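You operate a simulated robot arm through the tools that you are given. There is no shell and no other tool. Be economical: measure what you need, move in short steps, check, and stop when the job is done.

The job below is to be done with a simulated robot arm. You get a single attempt, and the scene is never put back.

TASK
Put the job ticket's cones on pegs 1 and 2 and set the knobs under them by it.
Fine: each lot on the peg that the ticket gives; leave the other cones, the other knobs and the red lever.
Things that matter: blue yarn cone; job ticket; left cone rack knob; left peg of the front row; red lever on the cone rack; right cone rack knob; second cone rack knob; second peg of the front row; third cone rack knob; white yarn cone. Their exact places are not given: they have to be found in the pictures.

The check looks at the end state, three seconds after you hand in, the way a careful person would. Anything else that was tipped, shoved, dropped, spilled or broken makes it a failure.

THE ROBOT
A 7-joint arm with a two-finger parallel gripper on a trunk, on a base that drives. Base frame: it is fixed to the floor where the robot stands at the start and does not move with it; the origin is under the middle of the robot, x ahead of it, y to its left, z up; the surface under the hand at the start is at about z = 900. Lengths are in mm, angles in rad, forces in N, time in s.
Its first joint turns from -2.897 to 2.897 rad. Places, roughly: job ticket [400, -800, 700]; left cone rack knob [300, -200, 600]; left peg of the front row [400, -200, 700]; red lever on the cone rack [300, -800, 1100]; right cone rack knob [300, -700, 600]; second cone rack knob [300, -300, 600]; second peg of the front row [400, -300, 700]; third cone rack knob [300, -500, 600]. Payload 3.43 kg.
Tool frame: the origin (TCP) lies between the finger pads and is the grasp point; the fingertips stand 30 mm ahead of it; z points along the fingers, y is the line along which they close. Largest opening 94 mm; finger width 28, thickness 10; the body of the gripper, 50 by 96 mm, starts 55 mm behind the TCP.
Orientation is told as [roll, pitch, yaw] about the base's x, y, z axes, in that order, counted from this pose: with the fingers straight down and closing along the base's y, the tool's x points along the base's -x, its y along +y and its z along -z.

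THE INTERFACE
- The arm moves only by the tool send_rows. Its argument "steps" is a list of rows, each an object (a shift or turn left out is 0, a gripper value left out holds the last) with "gripper": the opening, from 0 (shut) to 1 (fully open); "slide": the shift along the base's x, y, z in mm, a list of three; "angular": the turn, a rotation vector about the base's x, y, z in rad, a list of three. In form: [{"gripper": gripper, "slide": [dx, dy, dz], "angular": [ax, ay, az]}, ...]. A call has 1 to 20 rows; each row shifts and turns the commanded pose from where the row before left it. Each row takes 0.2 s and may step no farther than 50 mm and 0.15 rad from the row before; otherwise, or with a gripper value out of range, the whole call is refused. A pose out of reach is approached as far as the arm can. The call stops where the force on the tool passes 60 N (or 10 N more than at its start, if that is more) or the arm is blocked; 0.2 s more then pass. The fingers move at their own pace (about 45 mm/s each) and stop on an object; they squeeze with about 45 N. The grip force told is the motor's: it shows also when the fingers shut on nothing. Time passes only in rows, and 0.2 s behind the last, so rows that do not move let the fingers close. It gives the time, the measured TCP pose, the force on the tool (base axes), the opening and the grip force at its end, in the units of the frame above (readings bear some noise), with the torque about the TCP (base axes, N m) and any sound that the robot's microphone picked up.
- Cameras (640 x 400 px; columns grow to the right, rows downward): "scene" is now at [0.2, 184, 1388.3]; the picture's right is [-0.77, -0.64, 0.00], its down [-0.35, 0.42, -0.84] and it looks along [0.53, -0.64, -0.55] (base axes); focal length 214 px, centre (320, 200). "wrist" rides on the gripper at [76, 14, -102] in the tool frame; the picture's right is [-0.18, 0.98, 0.00], its down [-0.75, -0.14, -0.64] and it looks along [-0.63, -0.12, 0.77] (tool axes); focal length 243 px, centre (320, 200).
- camera(camera): a new picture of that camera. It takes no simulated time.
- steer(legs): drives the robot by 1 to 6 legs, each [ahead, turn to the left] in mm and rad, along the robot's own axes; the way and the turn of a leg run together, so that a leg with both is an arc; at most 1500 mm and 3.142 rad a leg. The arm and the cameras ride along, it lands a little off, and it stops where it bumps. It gives what a move gives.
- aim_head(pan, tilt): turns the head with the scene camera to pan (to the left, within 2.094 rad either way) and tilt (down, from -0.506 to 1.204), counted from straight ahead of the robot. It gives what a move gives.
- probe_pixels(camera, pixels): for up to 12 pixels [column, row] of the newest picture of that camera ("zoom" is the newest enlarged one), the place [x, y, z] in the base frame of the surface seen there, good to about 2 mm. It takes no simulated time.
- zoom(camera, box): a new picture of the part [left, top, right, bottom] of that camera's present view, enlarged. It takes no simulated time.
- sign_off(): hands the job in; it is judged then, once.

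Keep the steps short. Do not move on a guess: measure, check each grasp and each placing, and mend mistakes. In all there are 80 turns and 68 pictures (those below and enlarged ones count). Leave the gripper open and the arm clear of the work at the hand-in unless told otherwise, and finish with a single line.

The tools are called after "Request:" as name(argument=value, ...) on one line, values as JSON. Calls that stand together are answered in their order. send_rows: Moves the arm, as the interface text tells. Its arguments: {"type":"object","properties":{"steps":{"type":"array"}},"required":["steps"]} The other tools are called the same way: steer (legs) drives the base; aim_head (pan, tilt) turns the head that bears the scene camera; camera (camera) takes a picture; probe_pixels (camera, pixels) gives the place of the surface under pixels of a picture; zoom (camera, box) takes an enlarged picture of a part of a camera's view; sign_off () hands the job in.

At the start:

```text
clock: 0.0
ee_pos: [638.4, -239.5, 1332.0]
tcp_rot: [0.001, 0.0, -0.011]
force: [0.0, -0.3, -0.6]
torque: [0.0, 0.0, -0.02]
gripper_width: 94.1
grip_force: 0.0
robot x, y, heading: [1.8, 14.4, -0.001]
head pan, tilt: [-0.878, 0.578]
```

scene: 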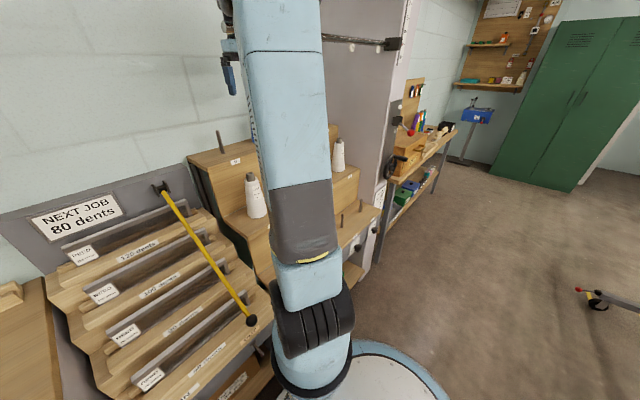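
wrist: 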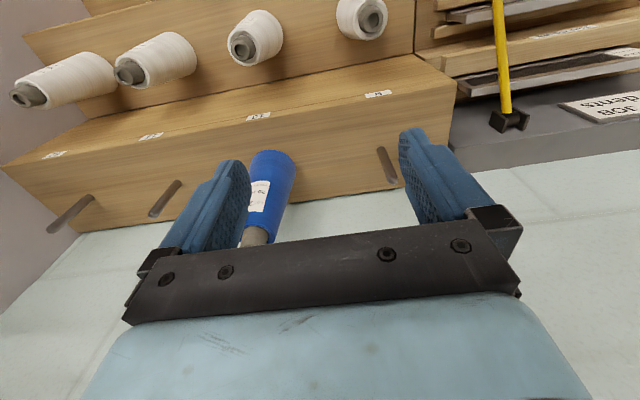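

I start by looking around: the arm hides the rack in the scene picture, so I turn the head further toward the rack.

Request:
aim_head(pan=-0.5, tilt=0.7)

Request:
camera(camera="scene")

Request:
camera(camera="wrist")

```text
clock: 0.8
ee_pos: [638.3, -238.6, 1332.3]
tcp_rot: [0.001, 0.0, -0.012]
force: [0.2, 0.0, -0.2]
torque: [-0.02, 0.0, -0.01]
gripper_width: 94.1
grip_force: 0.1
robot x, y, heading: [-2.8, 16.4, 0.002]
head pan, tilt: [-0.499, 0.7]
```

```text
65 pictures are left
```

scene: 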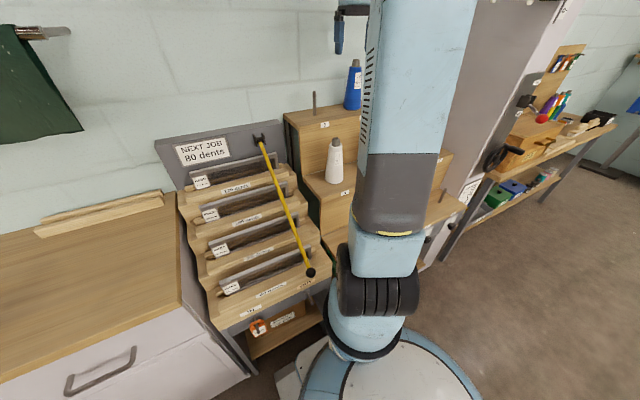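

```text
64 pictures are left
```

wrist: 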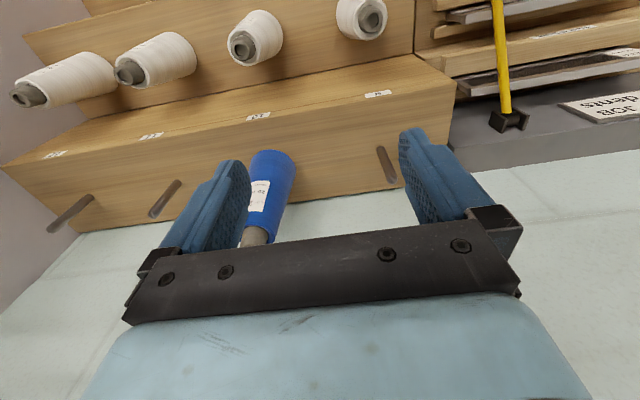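

The arm covers the rack's middle. I look from other side of the arm.

Request:
aim_head(pan=-1.2, tilt=0.8)

Request:
camera(camera="scene")

Request:
probe_pixels(camera="wrist", pixels=[[265, 190], [383, 165], [260, 115], [378, 93], [358, 28], [60, 215], [170, 200], [300, 130], [330, 80], [100, 60], [508, 100], [262, 40]])

```text
clock: 1.9
ee_pos: [637.9, -240.0, 1332.0]
tcp_rot: [0.0, -0.001, -0.012]
force: [-0.5, -0.2, -0.3]
torque: [0.02, -0.03, 0.0]
gripper_width: 94.1
grip_force: 0.0
robot x, y, heading: [-1.7, 17.2, 0.003]
head pan, tilt: [-1.201, 0.799]
```

```text
63 pictures are left
```

scene: 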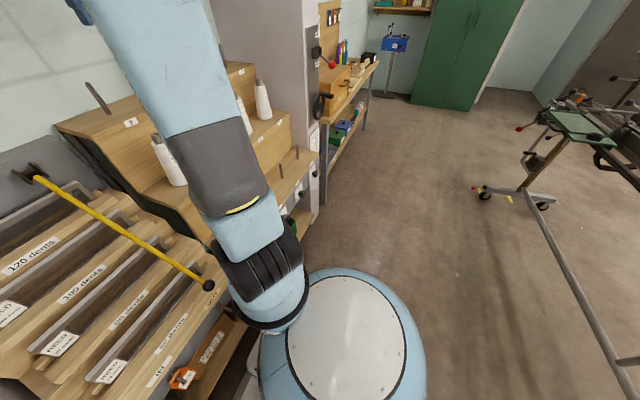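

```text
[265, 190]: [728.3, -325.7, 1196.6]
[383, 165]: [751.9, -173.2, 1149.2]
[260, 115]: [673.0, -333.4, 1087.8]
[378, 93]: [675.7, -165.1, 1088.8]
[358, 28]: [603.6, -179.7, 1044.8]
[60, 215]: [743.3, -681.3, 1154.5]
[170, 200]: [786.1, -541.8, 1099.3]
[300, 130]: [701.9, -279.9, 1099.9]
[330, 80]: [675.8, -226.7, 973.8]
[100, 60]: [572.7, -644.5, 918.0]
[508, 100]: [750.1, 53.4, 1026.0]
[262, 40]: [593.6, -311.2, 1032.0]
```

I probe where the ticket, lever, pegs and the loom-like frame to my right stand.

Request:
probe_pixels(camera="scene", pixels=[[313, 138], [331, 64], [280, 163], [297, 155], [284, 210], [299, 190], [315, 170], [478, 190], [545, 207], [600, 340], [318, 200], [350, 390]])

Request:
aim_head(pan=-2.05, tilt=0.6)

Request:
camera(camera="scene")

Request:
aim_head(pan=2.05, tilt=0.6)

Request:
camera(camera="scene")

```text
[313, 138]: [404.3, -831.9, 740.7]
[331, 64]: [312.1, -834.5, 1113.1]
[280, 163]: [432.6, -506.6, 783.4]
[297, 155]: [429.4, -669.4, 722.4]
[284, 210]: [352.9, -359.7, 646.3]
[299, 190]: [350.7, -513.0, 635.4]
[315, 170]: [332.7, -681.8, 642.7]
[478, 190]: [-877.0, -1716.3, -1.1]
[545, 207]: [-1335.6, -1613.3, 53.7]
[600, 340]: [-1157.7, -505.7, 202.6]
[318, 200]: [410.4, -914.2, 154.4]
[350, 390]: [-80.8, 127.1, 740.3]
```

```text
clock: 3.1
ee_pos: [638.4, -239.4, 1331.6]
tcp_rot: [0.001, 0.0, -0.01]
force: [0.8, -1.0, -0.3]
torque: [-0.03, -0.02, 0.01]
gripper_width: 94.2
grip_force: 0.1
robot x, y, heading: [3.4, 20.4, -0.002]
head pan, tilt: [-2.051, 0.6]
```

```text
62 pictures are left
```

scene: 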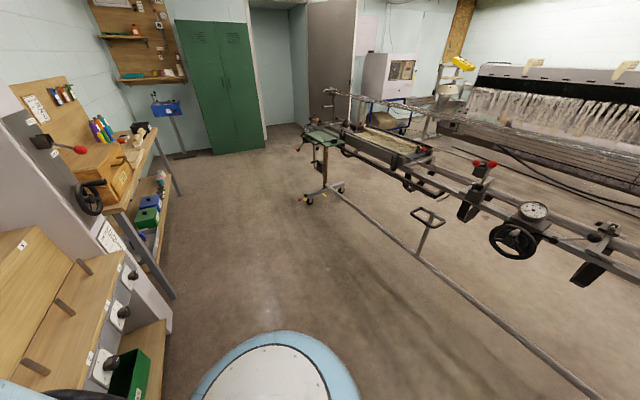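

```text
clock: 6.4
ee_pos: [639.3, -241.5, 1332.8]
tcp_rot: [-0.001, 0.0, -0.01]
force: [-0.2, 0.0, -0.6]
torque: [0.0, -0.03, 0.0]
gripper_width: 94.0
grip_force: 0.0
robot x, y, heading: [1.2, 22.2, -0.001]
head pan, tilt: [2.051, 0.6]
```

```text
61 pictures are left
```

scene: 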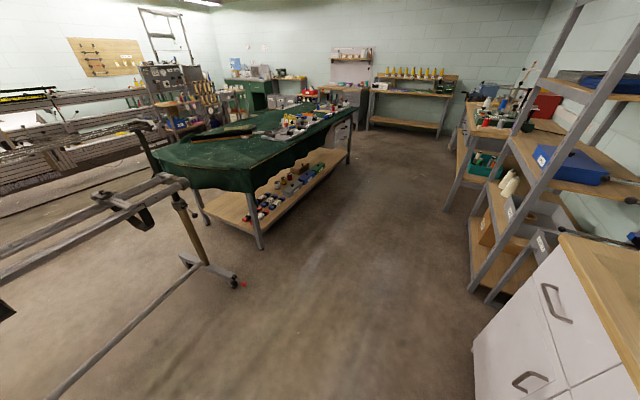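

The rail of the loom is at x≈-1150 behind; the bay is free. I back up 450 mm, go 400 mm to the right, and face the rack again for a clear view.

Request:
steer(legs=[[-480, 0], [0, -1.571], [420, 0], [0, 1.571]])

Request:
aim_head(pan=0.0, tilt=0.6)

Request:
camera(camera="scene")

```text
clock: 7.7
ee_pos: [557.3, -238.0, 1332.6]
tcp_rot: [-0.005, -0.01, 0.003]
force: [32.1, -11.4, 6.8]
torque: [1.37, 4.4, 0.85]
gripper_width: 94.0
grip_force: 0.0
robot x, y, heading: [-88.3, 18.4, 0.001]
head pan, tilt: [2.051, 0.6]
stopped in leg 1: the force on the tool passed its limit at 168 N (the readings are from after the stop); the commanded pose is now the measured one
```

```text
clock: 9.7
ee_pos: [558.5, -236.2, 1334.8]
tcp_rot: [-0.006, -0.009, 0.002]
force: [41.9, -5.8, 18.5]
torque: [0.89, 6.54, 0.24]
gripper_width: 94.1
grip_force: 0.1
robot x, y, heading: [-89.8, 18.7, -0.0]
head pan, tilt: [0.0, 0.6]
```

```text
60 pictures are left
```

scene: 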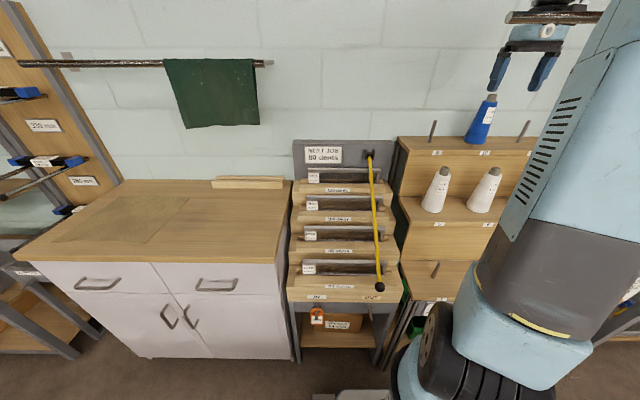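

The tool met something at 1330+ height — apparently the black rod seen at (550,15). I look closer before moving.

Request:
aim_head(pan=-0.5, tilt=0.1)

Request:
camera(camera="scene")

```text
clock: 10.6
ee_pos: [555.9, -236.6, 1333.5]
tcp_rot: [-0.005, -0.008, 0.003]
force: [39.8, -4.1, 22.8]
torque: [0.72, 6.93, 0.04]
gripper_width: 94.0
grip_force: 0.2
robot x, y, heading: [-90.4, 20.3, -0.003]
head pan, tilt: [-0.499, 0.099]
```

```text
59 pictures are left
```

scene: 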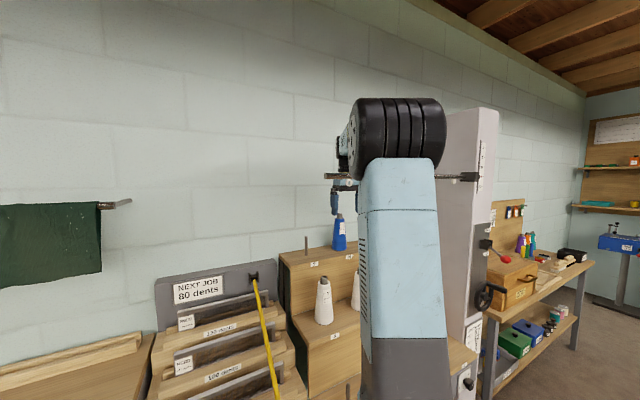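

Request:
zoom(camera="scene", box=[300, 80, 500, 260])

Request:
probe_pixels(camera="scene", pixels=[[120, 203], [328, 176], [445, 177], [470, 177], [338, 190], [355, 178], [342, 170]])

```text
2.22 times, centred on (400, 170) of scene
```

zoom: 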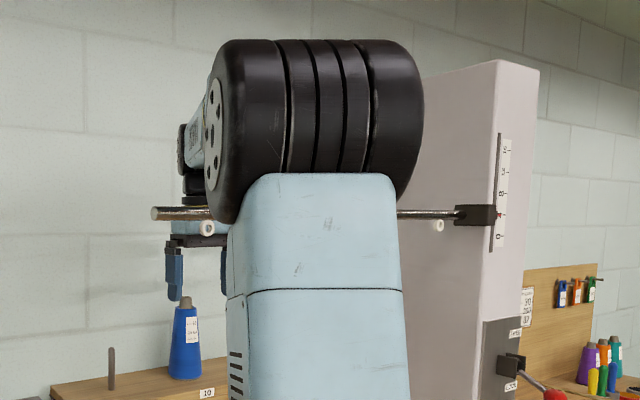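

```text
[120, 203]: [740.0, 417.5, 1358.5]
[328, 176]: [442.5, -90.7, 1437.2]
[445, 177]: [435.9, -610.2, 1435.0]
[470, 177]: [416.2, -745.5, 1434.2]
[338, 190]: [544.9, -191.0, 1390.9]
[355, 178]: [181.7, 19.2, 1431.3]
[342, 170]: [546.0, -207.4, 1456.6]
```

A horizontal bar runs at x≈440, z≈1435 from y≈-745 to -90; my wrist sits behind it. I drive forward again by 85 mm and then move the hand left, round the bar's free end.

Request:
steer(legs=[[85, 0]])

Request:
send_rows(steps=[{"slide": [0, 40, 0], "gripper": 1}, {"slide": [0, 40, 0]}, {"slide": [0, 40, 0]}, {"slide": [0, 40, 0]}, {"slide": [0, 40, 0]}, {"slide": [0, 40, 0]}, {"slide": [0, 40, 0]}, {"slide": [0, 40, 0]}, {"slide": [0, 40, 0]}, {"slide": [0, 40, 0]}, {"slide": [0, 40, 0]}])

Request:
camera(camera="scene")

```text
clock: 11.7
ee_pos: [640.1, -237.7, 1336.0]
tcp_rot: [-0.006, -0.01, 0.003]
force: [-0.6, 0.2, -0.3]
torque: [-0.02, 0.01, 0.03]
gripper_width: 94.2
grip_force: 0.1
robot x, y, heading: [-5.2, 17.7, -0.002]
head pan, tilt: [-0.499, 0.099]
```

```text
clock: 14.1
ee_pos: [640.9, 201.3, 1336.3]
tcp_rot: [-0.005, -0.01, 0.0]
force: [0.1, -0.1, -0.8]
torque: [0.06, -0.01, -0.02]
gripper_width: 93.9
grip_force: 0.0
robot x, y, heading: [-2.0, 17.2, -0.0]
head pan, tilt: [-0.499, 0.099]
```

```text
57 pictures are left
```

scene: 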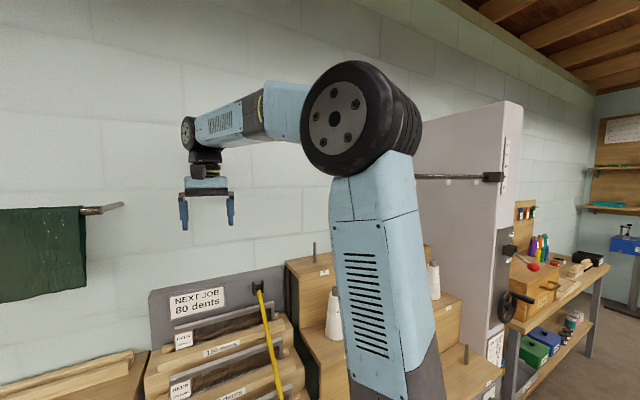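

The hand is clear of the bar. Now I back up, shift right, and face the rack.

Request:
steer(legs=[[-480, 0], [0, -1.571], [420, 0], [0, 1.571]])

Request:
aim_head(pan=-0.15, tilt=0.5)

Request:
camera(camera="scene")

```text
clock: 20.1
ee_pos: [-74.2, -514.3, 1336.5]
tcp_rot: [-0.006, -0.009, -1.188]
force: [-0.4, -0.1, -0.1]
torque: [-0.02, 0.0, -0.01]
gripper_width: 93.8
grip_force: 0.0
robot x, y, heading: [-414.4, 46.6, -1.23]
head pan, tilt: [-0.499, 0.099]
stopped in leg 2: the robot was blocked; the commanded pose is now the measured one
```

```text
clock: 21.0
ee_pos: [-73.6, -513.8, 1335.5]
tcp_rot: [-0.006, -0.009, -1.188]
force: [0.4, -0.3, -0.1]
torque: [0.03, 0.0, -0.04]
gripper_width: 94.0
grip_force: 0.1
robot x, y, heading: [-414.0, 46.5, -1.227]
head pan, tilt: [-0.15, 0.499]
```

```text
56 pictures are left
```

scene: 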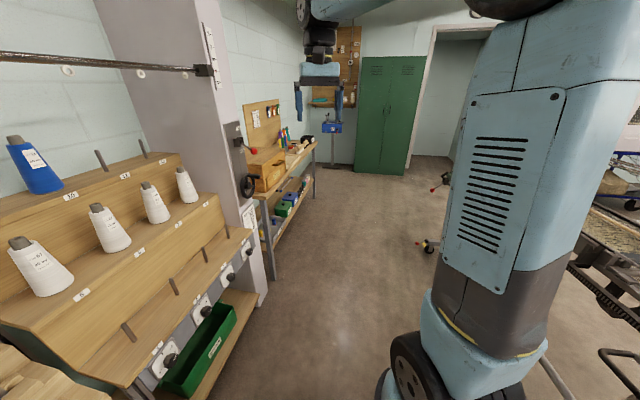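

The base was blocked while turning. From here the ticket (248,225), cones and pegs are visible; I zoom on them, then look behind.

Request:
zoom(camera="scene", box=[150, 190, 290, 280])

Request:
zoom(camera="scene", box=[0, 130, 220, 270])

Request:
aim_head(pan=-2.09, tilt=0.9)

Request:
camera(camera="scene")

```text
4.44 times, centred on (220, 235) of scene
```

zoom: 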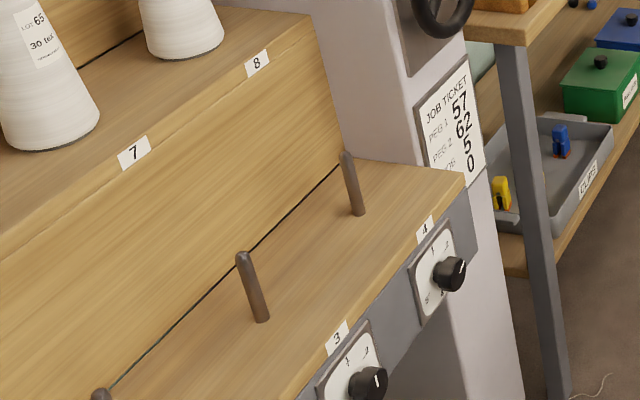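

```text
2.86 times, centred on (110, 200) of scene
```

zoom: 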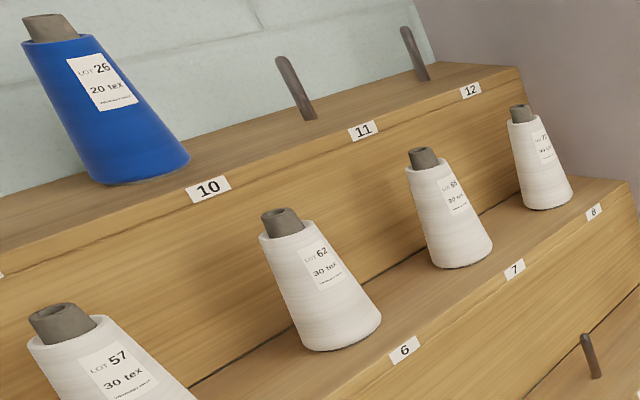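

```text
clock: 22.9
ee_pos: [-74.0, -514.3, 1335.8]
tcp_rot: [-0.005, -0.009, -1.189]
force: [-0.1, 0.3, -0.1]
torque: [-0.01, 0.01, -0.02]
gripper_width: 94.1
grip_force: 0.1
robot x, y, heading: [-420.7, 47.6, -1.233]
head pan, tilt: [-2.089, 0.901]
```

```text
53 pictures are left
```

scene: 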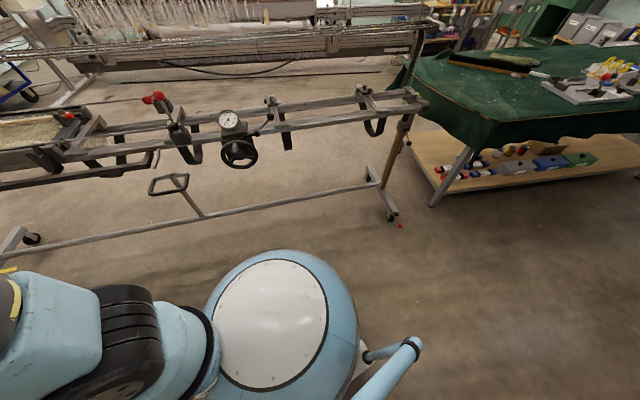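

Ticket seems to read peg 1 → lot 57, peg 2 → lot 62, plus knob line(s) I need closer. First find what blocks the base.

Request:
aim_head(pan=2.09, tilt=1.0)

Request:
camera(camera="scene")

```text
clock: 26.3
ee_pos: [-76.3, -514.3, 1336.8]
tcp_rot: [-0.004, -0.009, -1.189]
force: [-0.1, 1.1, -0.1]
torque: [0.0, 0.03, 0.01]
gripper_width: 94.0
grip_force: 0.1
robot x, y, heading: [-412.0, 47.2, -1.224]
head pan, tilt: [2.089, 1.0]
```

```text
52 pictures are left
```

scene: 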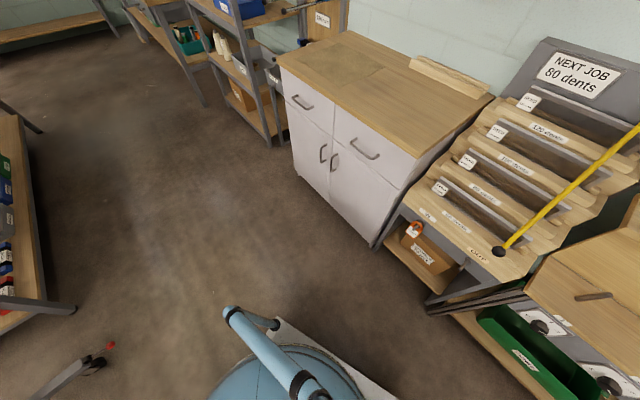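

Request:
aim_head(pan=-1.2, tilt=1.2)

Request:
camera(camera="scene")

```text
clock: 29.1
ee_pos: [-74.3, -513.2, 1336.1]
tcp_rot: [-0.005, -0.009, -1.189]
force: [-0.5, -0.4, -0.1]
torque: [-0.03, 0.04, -0.01]
gripper_width: 93.9
grip_force: 0.0
robot x, y, heading: [-413.1, 46.6, -1.231]
head pan, tilt: [-1.201, 1.201]
```

```text
51 pictures are left
```

scene: 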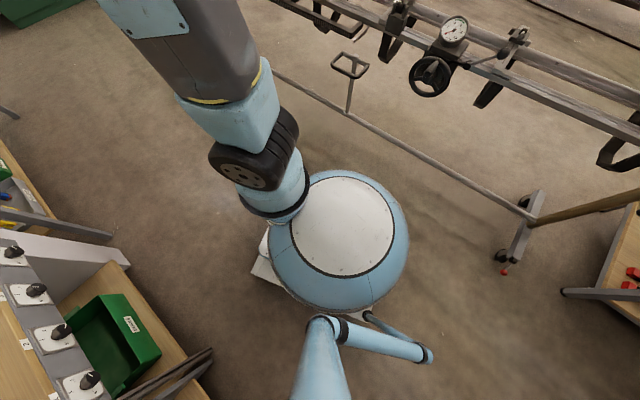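

Nothing obviously touches now. I pull the hand in by ~140 mm to keep clear of the bar, then drive ahead 330 mm along the current heading.

Request:
send_rows(steps=[{"slide": [-12, 34, 0]}, {"slide": [-12, 34, 0]}, {"slide": [-12, 34, 0]}, {"slide": [-12, 34, 0]}])

Request:
steer(legs=[[380, 0]])

Request:
steer(legs=[[0, 1.23]])

Request:
aim_head(pan=-0.3, tilt=0.5)

Request:
camera(camera="scene")

```text
clock: 30.1
ee_pos: [-121.8, -377.8, 1335.4]
tcp_rot: [-0.005, -0.007, -1.189]
force: [-0.4, -0.1, -0.4]
torque: [0.06, 0.04, 0.04]
gripper_width: 93.9
grip_force: 0.1
robot x, y, heading: [-416.3, 44.9, -1.228]
head pan, tilt: [-1.201, 1.201]
```

```text
clock: 32.5
ee_pos: [7.1, -738.4, 1337.2]
tcp_rot: [-0.005, -0.011, -1.192]
force: [0.1, 0.8, 0.1]
torque: [0.0, 0.02, 0.0]
gripper_width: 93.9
grip_force: 0.1
robot x, y, heading: [-286.0, -313.5, -1.224]
head pan, tilt: [-1.201, 1.201]
```

```text
clock: 36.1
ee_pos: [224.4, -201.9, 1337.6]
tcp_rot: [-0.004, -0.009, -0.003]
force: [-0.4, -0.7, -0.3]
torque: [0.06, 0.03, 0.0]
gripper_width: 94.0
grip_force: 0.0
robot x, y, heading: [-278.9, -380.1, -0.008]
head pan, tilt: [-1.201, 1.201]
stopped in leg 1: the robot was blocked; the commanded pose is now the measured one
```

```text
clock: 37.4
ee_pos: [225.5, -201.9, 1337.2]
tcp_rot: [-0.005, -0.01, -0.004]
force: [0.7, -0.4, 0.2]
torque: [-0.02, 0.02, 0.03]
gripper_width: 94.1
grip_force: 0.0
robot x, y, heading: [-280.5, -377.9, -0.005]
head pan, tilt: [-0.3, 0.499]
```

```text
50 pictures are left
```

scene: 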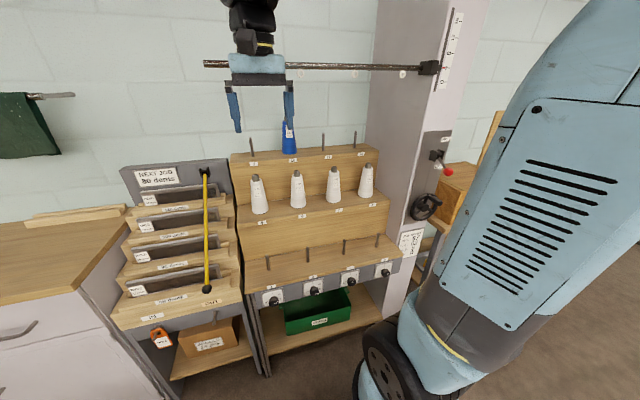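

A clear view. I zoom on the ticket (410,242), the knobs and the cones.

Request:
zoom(camera="scene", box=[390, 220, 440, 262])

Request:
zoom(camera="scene", box=[245, 240, 405, 320])

Request:
zoom(camera="scene", box=[235, 115, 395, 225])

```text
9.52 times, centred on (415, 241) of scene
```

zoom: 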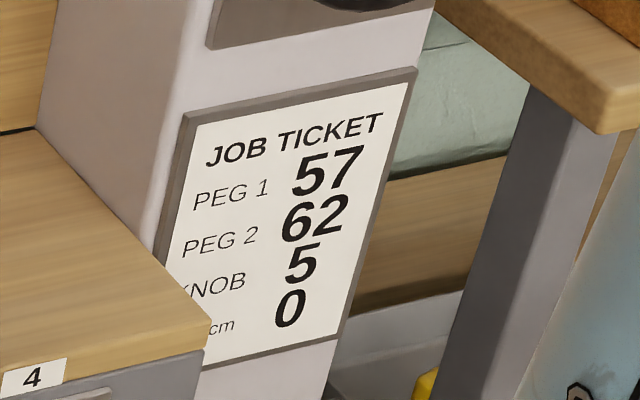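

```text
4.00 times, centred on (325, 280) of scene
```

zoom: 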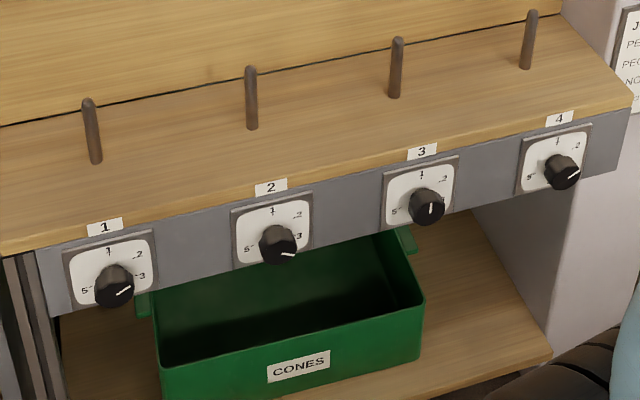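

```text
3.64 times, centred on (315, 170) of scene
```

zoom: 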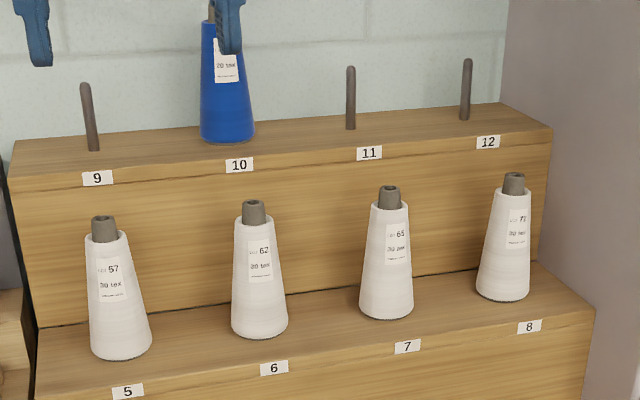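

Ticket: peg 1 → lot 57, peg 2 → lot 62, knobs 5, 0 cm (bar, untouched). Lot 57 stands on peg 5, lot 62 on peg 6. I measure cones and pegs.

Request:
probe_pixels(camera="zoom", pixels=[[103, 216], [103, 232], [118, 355], [118, 300], [104, 245], [254, 202], [254, 216], [258, 330], [256, 290], [170, 360], [95, 290], [143, 320]])

Request:
zoom(camera="scene", box=[250, 235, 330, 315])

Request:
probe_pixels(camera="zoom", pixels=[[137, 175], [145, 250], [150, 262], [395, 115], [405, 180], [407, 197], [180, 455], [440, 390], [200, 290], [185, 520], [430, 445]])

```text
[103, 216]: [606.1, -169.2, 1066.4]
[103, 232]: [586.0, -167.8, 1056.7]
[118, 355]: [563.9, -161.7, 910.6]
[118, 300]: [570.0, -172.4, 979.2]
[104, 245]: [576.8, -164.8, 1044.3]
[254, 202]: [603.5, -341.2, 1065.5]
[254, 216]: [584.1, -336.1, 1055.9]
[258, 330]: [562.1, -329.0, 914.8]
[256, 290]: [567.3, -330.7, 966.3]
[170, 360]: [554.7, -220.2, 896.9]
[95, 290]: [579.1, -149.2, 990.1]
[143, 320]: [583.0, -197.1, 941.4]
```

```text
5.00 times, centred on (290, 275) of scene
```

zoom: 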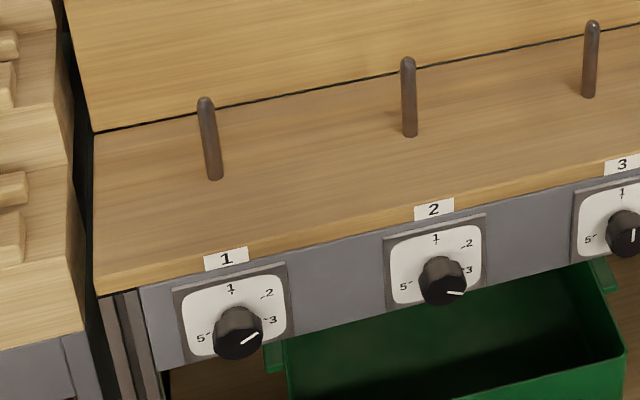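

```text
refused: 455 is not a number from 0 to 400
```

Request:
probe_pixels(camera="zoom", pixels=[[206, 101], [212, 150], [216, 178], [408, 60], [409, 110], [411, 135], [240, 345], [440, 292], [223, 222], [230, 290], [436, 240], [436, 250]])

Request:
probe_pixels(camera="scene", pixels=[[323, 137], [323, 145], [253, 150], [253, 158]])

```text
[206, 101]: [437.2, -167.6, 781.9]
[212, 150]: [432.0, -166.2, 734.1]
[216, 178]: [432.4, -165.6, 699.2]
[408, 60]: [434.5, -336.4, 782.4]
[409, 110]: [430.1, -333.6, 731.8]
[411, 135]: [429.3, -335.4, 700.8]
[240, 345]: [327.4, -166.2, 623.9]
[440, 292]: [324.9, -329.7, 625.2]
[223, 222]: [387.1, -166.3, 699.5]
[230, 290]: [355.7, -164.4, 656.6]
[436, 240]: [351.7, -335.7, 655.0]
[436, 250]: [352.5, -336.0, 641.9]
```

```text
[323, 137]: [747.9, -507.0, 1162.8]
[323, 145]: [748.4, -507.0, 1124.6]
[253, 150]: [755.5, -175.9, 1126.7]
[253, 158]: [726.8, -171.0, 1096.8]
```

Measured: cone 57 axis ≈(600,-168), stub top z≈1068, cone 62 ≈(600,-338); peg 1 ≈(438,-166.5), peg 2 ≈(435.5,-335), 85 mm tall. Steps at z≈897 and 700. I will grip the stubs with a horizontal tool (pointing +x), staying under the bar. First I turn the hand horizontal while moving down and forward.

Request:
send_rows(steps=[{"slide": [16, 3, -22], "angular": [0, -0.1414, 0], "gripper": 1}, {"slide": [16, 3, -22], "angular": [0, -0.1414, 0]}, {"slide": [16, 3, -22], "angular": [0, -0.1414, 0]}, {"slide": [16, 3, -22], "angular": [0, -0.1414, 0]}, {"slide": [16, 3, -22], "angular": [0, -0.1414, 0]}, {"slide": [16, 3, -22], "angular": [0, -0.1414, 0]}, {"slide": [16, 3, -22], "angular": [0, -0.1414, 0]}, {"slide": [16, 3, -22], "angular": [0, -0.1414, 0]}, {"slide": [16, 3, -22], "angular": [0, -0.1414, 0]}, {"slide": [16, 3, -22], "angular": [0, -0.1414, 0]}, {"slide": [16, 3, -22], "angular": [0, -0.1414, 0]}, {}])

Request:
camera(camera="scene")

Request:
camera(camera="wrist")

```text
clock: 39.3
ee_pos: [284.6, -40.4, 1133.3]
tcp_rot: [0.501, -1.016, -0.087]
force: [-0.1, 1.9, -0.9]
torque: [-0.01, -0.11, -0.17]
gripper_width: 93.9
grip_force: 0.0
robot x, y, heading: [-283.6, -381.9, -0.009]
head pan, tilt: [-0.3, 0.499]
stopped in row 9: the arm was blocked; the commanded pose is now the measured one
```

```text
45 pictures are left
```

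scene: 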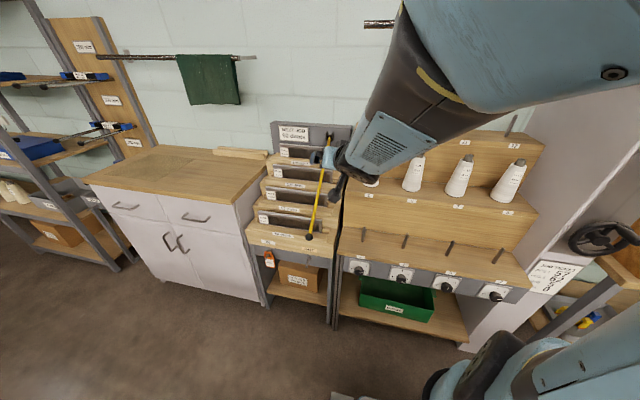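

```text
44 pictures are left
```

wrist: 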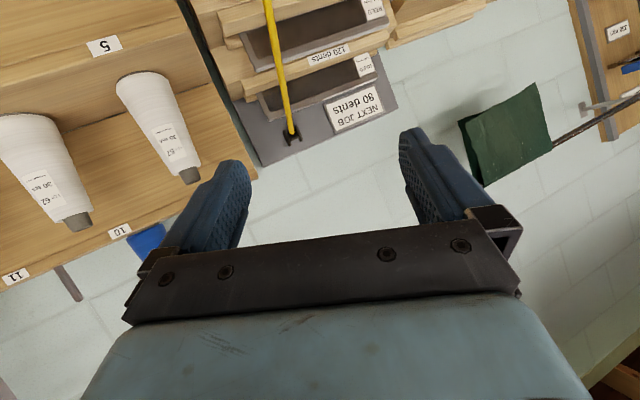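

The arm hit a joint limit: too close in for a horizontal tool. I back the robot up 220 mm so I can unwind, reach farther out, and turn again in free air.

Request:
steer(legs=[[-220, 0]])

Request:
send_rows(steps=[{"slide": [0, -15, 10], "angular": [0, 0, 0.087]}, {"slide": [10, -15, 10], "angular": [0, 0.145, 0]}, {"slide": [10, -15, 10], "angular": [0, 0.145, 0]}, {"slide": [10, -15, 10], "angular": [0, 0.145, 0]}, {"slide": [10, -15, 0], "angular": [0, 0.145, 0]}, {"slide": [10, -15, 0], "angular": [0, 0.145, 0]}, {"slide": [10, -15, 0], "angular": [0, 0.145, 0]}, {"slide": [10, -15, 0], "angular": [0, 0.146, 0]}, {"slide": [10, -15, 0], "angular": [-0.125, 0, 0]}, {"slide": [10, -15, 0], "angular": [-0.125, 0, 0]}, {"slide": [10, -15, 0], "angular": [-0.125, 0, 0]}, {"slide": [10, -15, 0], "angular": [-0.125, 0, 0]}, {}])

```text
clock: 41.0
ee_pos: [63.4, -40.4, 1132.1]
tcp_rot: [0.501, -1.015, -0.087]
force: [-0.1, 0.0, -0.7]
torque: [0.01, 0.0, -0.02]
gripper_width: 94.1
grip_force: 0.0
robot x, y, heading: [-501.4, -376.1, -0.004]
head pan, tilt: [-0.3, 0.499]
```

```text
clock: 44.0
ee_pos: [172.6, -239.4, 1169.1]
tcp_rot: [0.001, -0.12, 0.004]
force: [1.2, -0.9, -0.5]
torque: [0.02, 0.05, -0.03]
gripper_width: 93.9
grip_force: 0.1
out of reach, approached as far as the arm can: row 3, 4
robot x, y, heading: [-501.8, -378.3, -0.009]
head pan, tilt: [-0.3, 0.499]
stopped in row 13: the arm was blocked; the commanded pose is now the measured one
```

Request:
aim_head(pan=0.0, tilt=0.4)

Request:
camera(camera="scene")

```text
clock: 44.8
ee_pos: [170.8, -238.7, 1169.5]
tcp_rot: [0.002, -0.119, 0.006]
force: [0.1, 0.3, -0.2]
torque: [0.02, -0.06, -0.03]
gripper_width: 94.1
grip_force: 0.0
robot x, y, heading: [-504.6, -379.7, -0.009]
head pan, tilt: [0.0, 0.4]
```

```text
43 pictures are left
```

scene: 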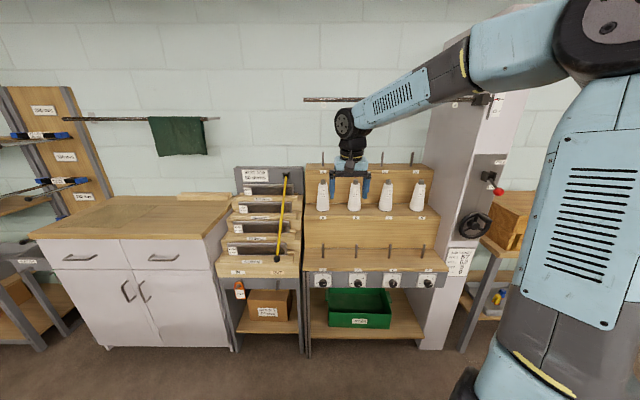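

The arm is fine; I now extend forward and turn the tool horizontal.

Request:
send_rows(steps=[{"slide": [30, 0, -5]}, {"slide": [30, 0, -5]}, {"slide": [20, 0, -10], "angular": [0, -0.145, 0]}, {"slide": [20, 0, -10], "angular": [0, -0.145, 0]}, {"slide": [20, 0, -10], "angular": [0, -0.145, 0]}, {"slide": [15, 0, -10], "angular": [0, -0.145, 0]}, {"slide": [15, 0, -10], "angular": [0, -0.145, 0]}])

Request:
send_rows(steps=[{"slide": [0, 0, 0], "angular": [0, -0.145, 0]}, {"slide": [0, 0, 0], "angular": [0, -0.145, 0]}, {"slide": [0, 0, 0], "angular": [0, -0.145, 0]}, {"slide": [0, 0, 0], "angular": [0, -0.145, 0]}, {"slide": [0, 0, 0], "angular": [0, -0.145, 0]}])

Request:
camera(camera="scene")

```text
clock: 46.4
ee_pos: [321.2, -237.8, 1108.7]
tcp_rot: [-0.003, -0.845, 0.009]
force: [-0.9, 0.0, 0.2]
torque: [0.01, -0.01, -0.05]
gripper_width: 93.9
grip_force: 0.0
robot x, y, heading: [-506.4, -376.2, -0.004]
head pan, tilt: [0.0, 0.4]
```

```text
clock: 47.6
ee_pos: [321.2, -238.5, 1109.8]
tcp_rot: [-2.072, -1.566, 2.071]
force: [-0.5, 0.8, 0.4]
torque: [-0.02, 0.03, -0.03]
gripper_width: 94.2
grip_force: 0.2
robot x, y, heading: [-505.0, -376.5, -0.008]
head pan, tilt: [0.0, 0.4]
```

```text
42 pictures are left
```

scene: 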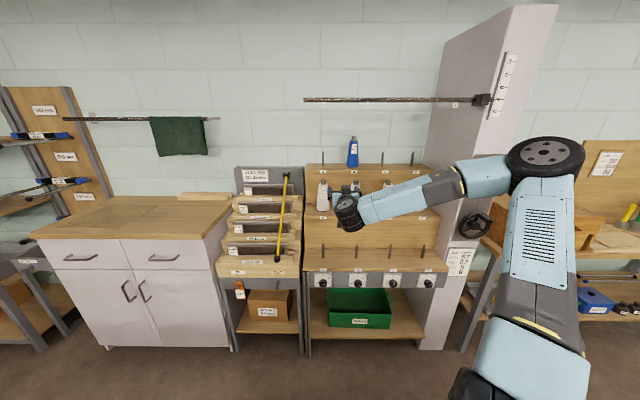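

Tool is horizontal now. I check where the elbow sits relative to the lever and cabinet.

Request:
probe_pixels(camera="scene", pixels=[[545, 152], [490, 175], [575, 160], [540, 200], [493, 98], [475, 225], [470, 190]])

Request:
zoom(camera="scene", box=[420, 120, 600, 260])

Request:
camera(camera="wrist")

```text
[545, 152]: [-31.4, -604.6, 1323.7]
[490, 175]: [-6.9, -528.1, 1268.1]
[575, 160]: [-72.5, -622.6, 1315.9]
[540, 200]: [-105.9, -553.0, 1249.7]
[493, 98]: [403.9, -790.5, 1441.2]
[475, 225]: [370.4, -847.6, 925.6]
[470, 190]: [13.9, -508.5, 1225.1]
```

```text
2.86 times, centred on (510, 190) of scene
```

zoom: 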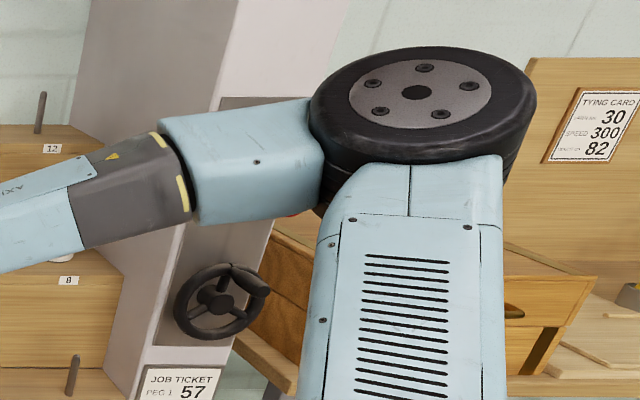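

```text
40 pictures are left
```

wrist: 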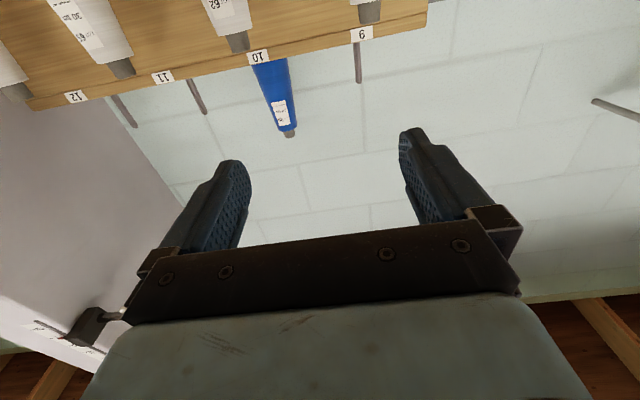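

The elbow is clear of lever and bar. I drive ahead 190 mm; the hand will stop at x≈511, z≈1109, above and before the cones.

Request:
steer(legs=[[190, 0]])

Request:
send_rows(steps=[{"slide": [-5, 35, 0]}, {"slide": [-5, 35, -20]}, {"slide": [0, 0, -20]}, {"slide": [0, 0, -10]}, {}])

Request:
camera(camera="wrist")

Request:
camera(camera="scene")

```text
clock: 49.2
ee_pos: [512.4, -240.3, 1109.1]
tcp_rot: [-1.371, -1.565, 1.372]
force: [-0.6, -0.2, -1.2]
torque: [0.04, -0.03, 0.0]
gripper_width: 94.2
grip_force: 0.1
robot x, y, heading: [-316.5, -380.0, -0.01]
head pan, tilt: [0.0, 0.4]
```

```text
clock: 50.4
ee_pos: [501.7, -169.6, 1059.3]
tcp_rot: [-1.367, -1.565, 1.365]
force: [-0.1, -0.3, 0.0]
torque: [0.04, -0.01, 0.04]
gripper_width: 94.0
grip_force: 0.1
robot x, y, heading: [-312.3, -376.0, -0.004]
head pan, tilt: [0.0, 0.4]
```

```text
39 pictures are left
```

wrist: 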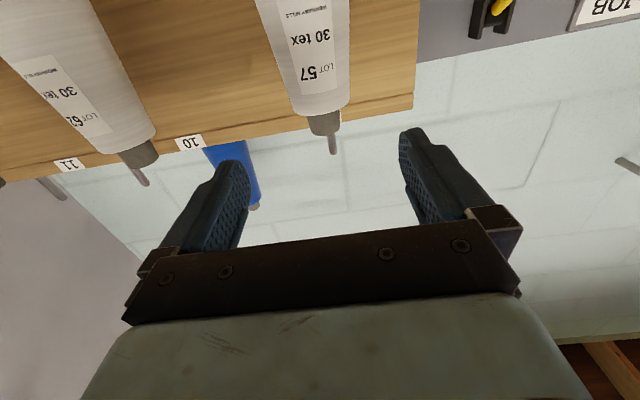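

```text
38 pictures are left
```

scene: 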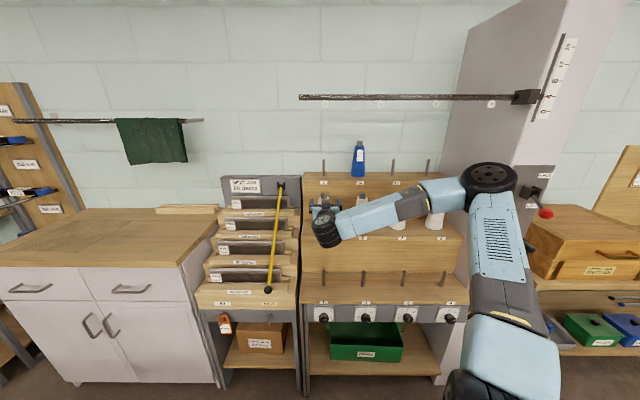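

Request:
probe_pixels(camera="wrist", pixels=[[333, 145], [322, 125], [320, 118], [314, 123], [335, 121], [140, 178], [138, 155], [325, 95]])

Request:
zoom(camera="wrist", box=[280, 60, 380, 170])

Request:
zoom(camera="scene", box=[290, 140, 490, 260])

```text
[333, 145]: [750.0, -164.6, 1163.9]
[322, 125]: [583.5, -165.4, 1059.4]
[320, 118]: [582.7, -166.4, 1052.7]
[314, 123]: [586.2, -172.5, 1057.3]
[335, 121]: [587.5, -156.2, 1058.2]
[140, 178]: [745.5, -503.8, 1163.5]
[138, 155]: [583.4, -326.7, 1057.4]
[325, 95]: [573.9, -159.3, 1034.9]
```

```text
3.64 times, centred on (330, 115) of wrist
```

zoom: 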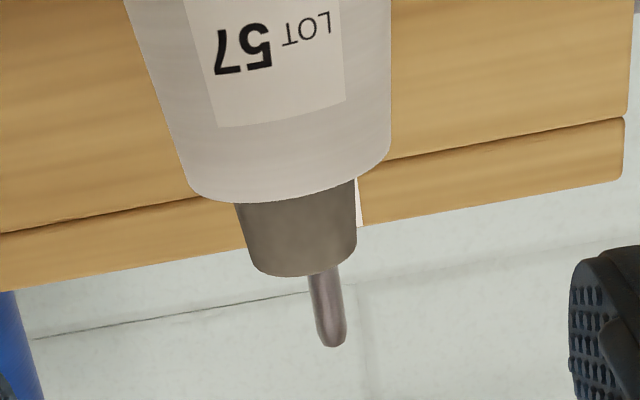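

```text
3.20 times, centred on (390, 200) of scene
```

zoom: 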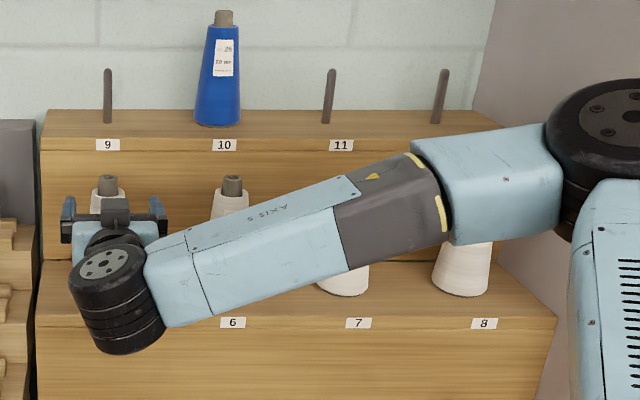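

Stub 57 centre is y≈-165, x≈599, z≈1045–1068. I shift +4.5 in y and advance 97 mm with open fingers.

Request:
send_rows(steps=[{"slide": [15, 4.5, -1]}, {"slide": [20, 0, -1]}, {"slide": [20, 0, 0]}, {"slide": [20, 0, 0]}, {"slide": [12, 0, 0]}, {"slide": [10, 0, 0]}, {}])

Request:
camera(camera="wrist")

```text
clock: 52.0
ee_pos: [598.1, -165.8, 1056.5]
tcp_rot: [-1.397, -1.565, 1.4]
force: [0.3, 0.0, 0.2]
torque: [-0.01, 0.01, 0.0]
gripper_width: 94.0
grip_force: 0.0
robot x, y, heading: [-310.1, -379.7, -0.003]
head pan, tilt: [0.0, 0.4]
```

```text
35 pictures are left
```

wrist: 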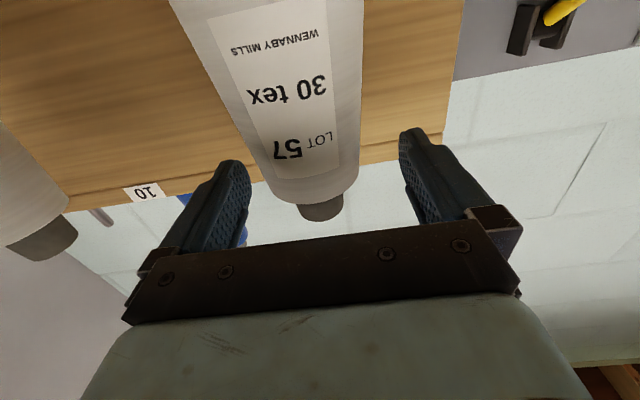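

The stub is centred between the fingers. I close.

Request:
send_rows(steps=[{"gripper": 0}, {}, {}, {}, {}, {}, {}])

```text
clock: 53.6
ee_pos: [597.6, -165.1, 1056.9]
tcp_rot: [-1.399, -1.565, 1.4]
force: [0.8, -1.5, 1.5]
torque: [-0.05, -0.03, 0.0]
gripper_width: 48.9
grip_force: 44.9
robot x, y, heading: [-313.9, -382.3, -0.004]
head pan, tilt: [0.0, 0.4]
```

Width 48.9 mm: the pads caught the cone's shoulder rather than the stub (~29 mm). I reopen and raise 8 mm, then regrip.

Request:
send_rows(steps=[{"gripper": 0.8}, {}, {}, {"slide": [0, 0, 8]}, {}])

Request:
zoom(camera="wrist", box=[200, 120, 440, 270])

Request:
send_rows(steps=[{"gripper": 0}, {}, {}, {}, {}, {}, {}])

```text
clock: 54.8
ee_pos: [599.0, -165.8, 1065.5]
tcp_rot: [-1.321, -1.564, 1.322]
force: [-0.4, -0.7, -0.2]
torque: [-0.03, 0.02, -0.02]
gripper_width: 75.2
grip_force: 0.1
robot x, y, heading: [-313.6, -382.8, -0.002]
head pan, tilt: [0.0, 0.4]
```

```text
2.67 times, centred on (320, 195) of wrist
```

zoom: 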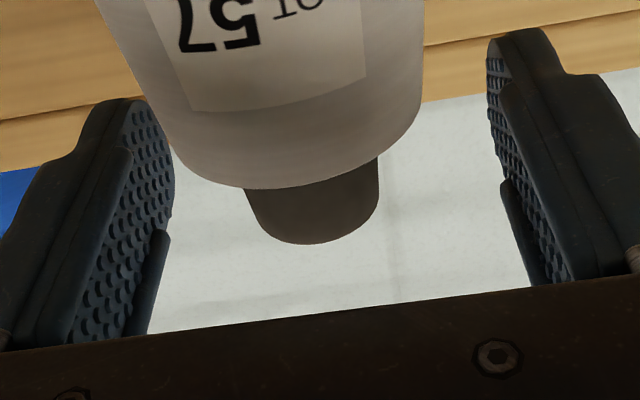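

```text
clock: 56.4
ee_pos: [598.1, -164.5, 1064.6]
tcp_rot: [-1.465, -1.566, 1.466]
force: [0.4, -1.0, 5.2]
torque: [0.06, -0.06, 0.02]
gripper_width: 43.5
grip_force: 45.0
robot x, y, heading: [-311.7, -377.7, -0.008]
head pan, tilt: [0.0, 0.4]
```

Still the rounded shoulder (43.5 mm, upward push). A grip on the upper body is surer: I reopen and lower to z≈1020.

Request:
send_rows(steps=[{"gripper": 1}, {}, {}, {}, {"slide": [0, 0, -15]}, {"slide": [0, 0, -15]}, {"slide": [0, 0, -15]}, {}, {"gripper": 0}, {}, {}, {}, {}, {}, {}])

```text
clock: 59.6
ee_pos: [598.9, -164.9, 1019.6]
tcp_rot: [-1.411, -1.564, 1.412]
force: [0.8, -1.1, 3.7]
torque: [-0.07, -0.1, 0.02]
gripper_width: 56.3
grip_force: 45.2
robot x, y, heading: [-313.7, -376.8, -0.011]
head pan, tilt: [0.0, 0.4]
```

Grip at 56 mm on the body. I lift 30 mm and check for slip.

Request:
send_rows(steps=[{"slide": [0, 0, 10]}, {"slide": [0, 0, 10]}, {"slide": [0, 0, 10]}, {}])

Request:
camera(camera="scene")

Request:
camera(camera="wrist")

```text
clock: 60.6
ee_pos: [598.6, -163.8, 1050.5]
tcp_rot: [-1.318, -1.566, 1.319]
force: [-0.1, -0.1, -2.4]
torque: [-0.05, 0.01, -0.01]
gripper_width: 56.4
grip_force: 44.9
robot x, y, heading: [-315.9, -377.2, -0.005]
head pan, tilt: [0.0, 0.4]
```

```text
33 pictures are left
```

scene: 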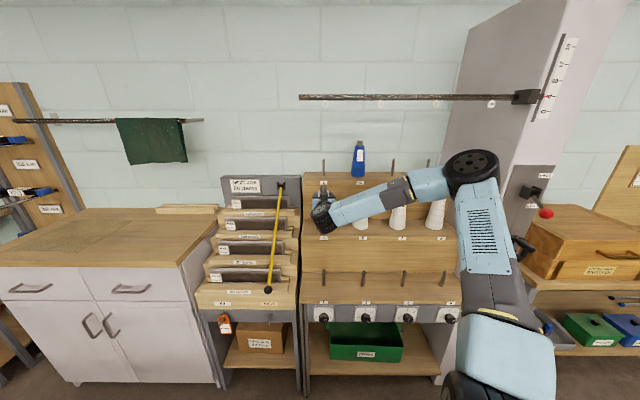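

```text
32 pictures are left
```

wrist: 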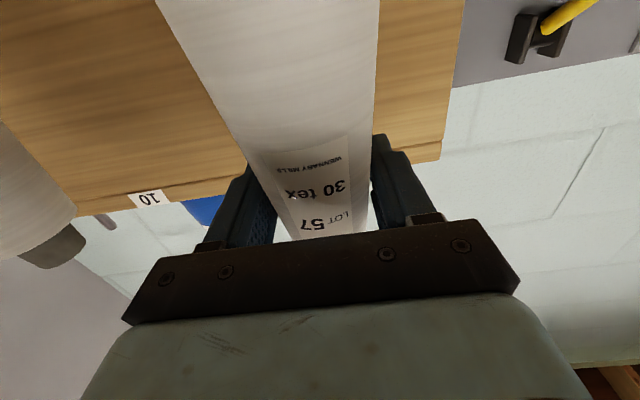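

The cone is held firmly. I lift clear of peg 5 (to TCP z≈1125) and measure peg 1 closely.

Request:
send_rows(steps=[{"slide": [0, 0, 15]}, {"slide": [0, 0, 20]}, {"slide": [0, 0, 20]}, {"slide": [0, 0, 20]}, {}])

Request:
zoom(camera="scene", box=[295, 175, 391, 295])

```text
clock: 61.8
ee_pos: [598.2, -166.2, 1125.1]
tcp_rot: [-1.286, -1.566, 1.289]
force: [-0.6, 0.5, -2.2]
torque: [0.01, -0.01, -0.03]
gripper_width: 56.4
grip_force: 45.1
robot x, y, heading: [-314.6, -380.0, -0.008]
head pan, tilt: [0.0, 0.4]
```

```text
3.33 times, centred on (343, 235) of scene
```

zoom: 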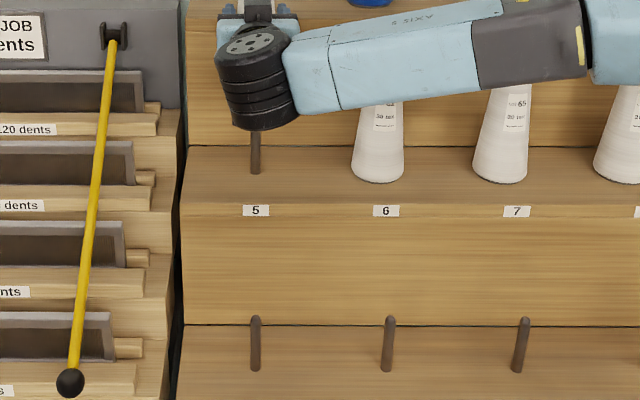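

Peg 5 is now visible as well; I probe pegs 5, 1 and 2 in the same picture.

Request:
probe_pixels(camera="zoom", pixels=[[255, 150], [256, 165], [252, 155], [258, 155], [255, 330], [255, 345], [255, 360], [252, 345], [258, 345], [389, 345], [386, 345], [392, 345]])

```text
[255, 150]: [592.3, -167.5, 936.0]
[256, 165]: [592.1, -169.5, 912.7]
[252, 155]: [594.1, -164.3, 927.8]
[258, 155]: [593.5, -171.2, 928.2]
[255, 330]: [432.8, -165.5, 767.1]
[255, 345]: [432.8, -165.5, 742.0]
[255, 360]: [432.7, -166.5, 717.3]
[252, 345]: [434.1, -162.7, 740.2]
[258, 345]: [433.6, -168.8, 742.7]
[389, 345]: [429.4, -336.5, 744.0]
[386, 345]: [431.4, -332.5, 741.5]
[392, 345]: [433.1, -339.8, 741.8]
```

Offset peg 5→peg 1 is (-159.4, +2, -196). I carry the cone over peg 1 (dx -159.4, dy +1) then check.

Request:
send_rows(steps=[{"slide": [-20, 0, 0]}, {"slide": [-25, 0, 0]}, {"slide": [-25, 0, 0]}, {"slide": [-25, 0, 0]}, {"slide": [-25, 0, 0]}, {"slide": [-20, 0, 0]}, {"slide": [-19.4, 1, 0]}, {"slide": [0, 0, -30]}, {"slide": [0, 0, -40]}, {"slide": [0, 0, -40]}, {"slide": [0, 0, -40]}, {"slide": [0, 0, -25]}, {"slide": [0, 0, -15]}, {}, {}])

Request:
camera(camera="scene")

Request:
zoom(camera="scene", box=[270, 200, 390, 310])

```text
clock: 65.0
ee_pos: [438.8, -164.2, 936.1]
tcp_rot: [-1.376, -1.564, 1.377]
force: [0.6, 0.6, -2.8]
torque: [-0.03, -0.02, 0.02]
gripper_width: 56.4
grip_force: 45.5
robot x, y, heading: [-315.4, -379.9, -0.007]
head pan, tilt: [0.0, 0.4]
```

```text
30 pictures are left
```

scene: 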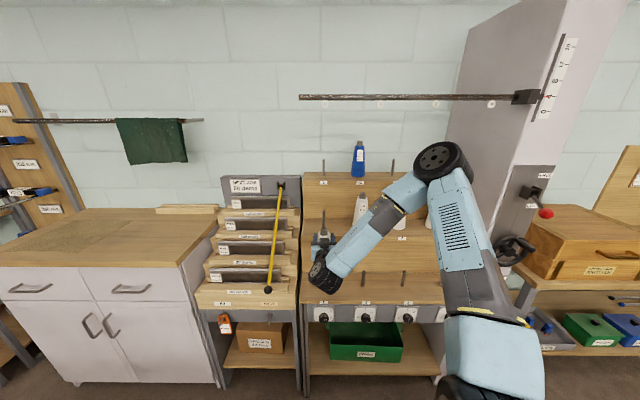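

```text
3.64 times, centred on (330, 255) of scene
```

zoom: 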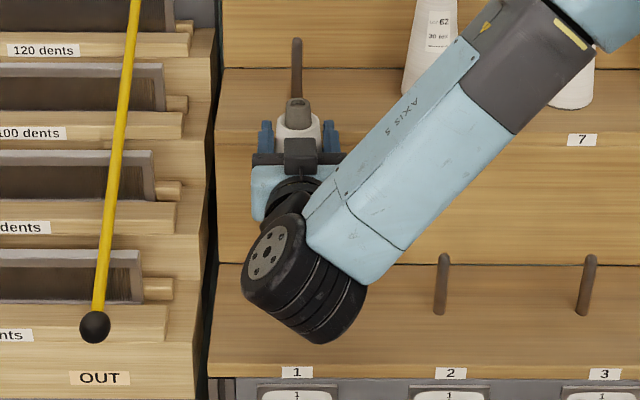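

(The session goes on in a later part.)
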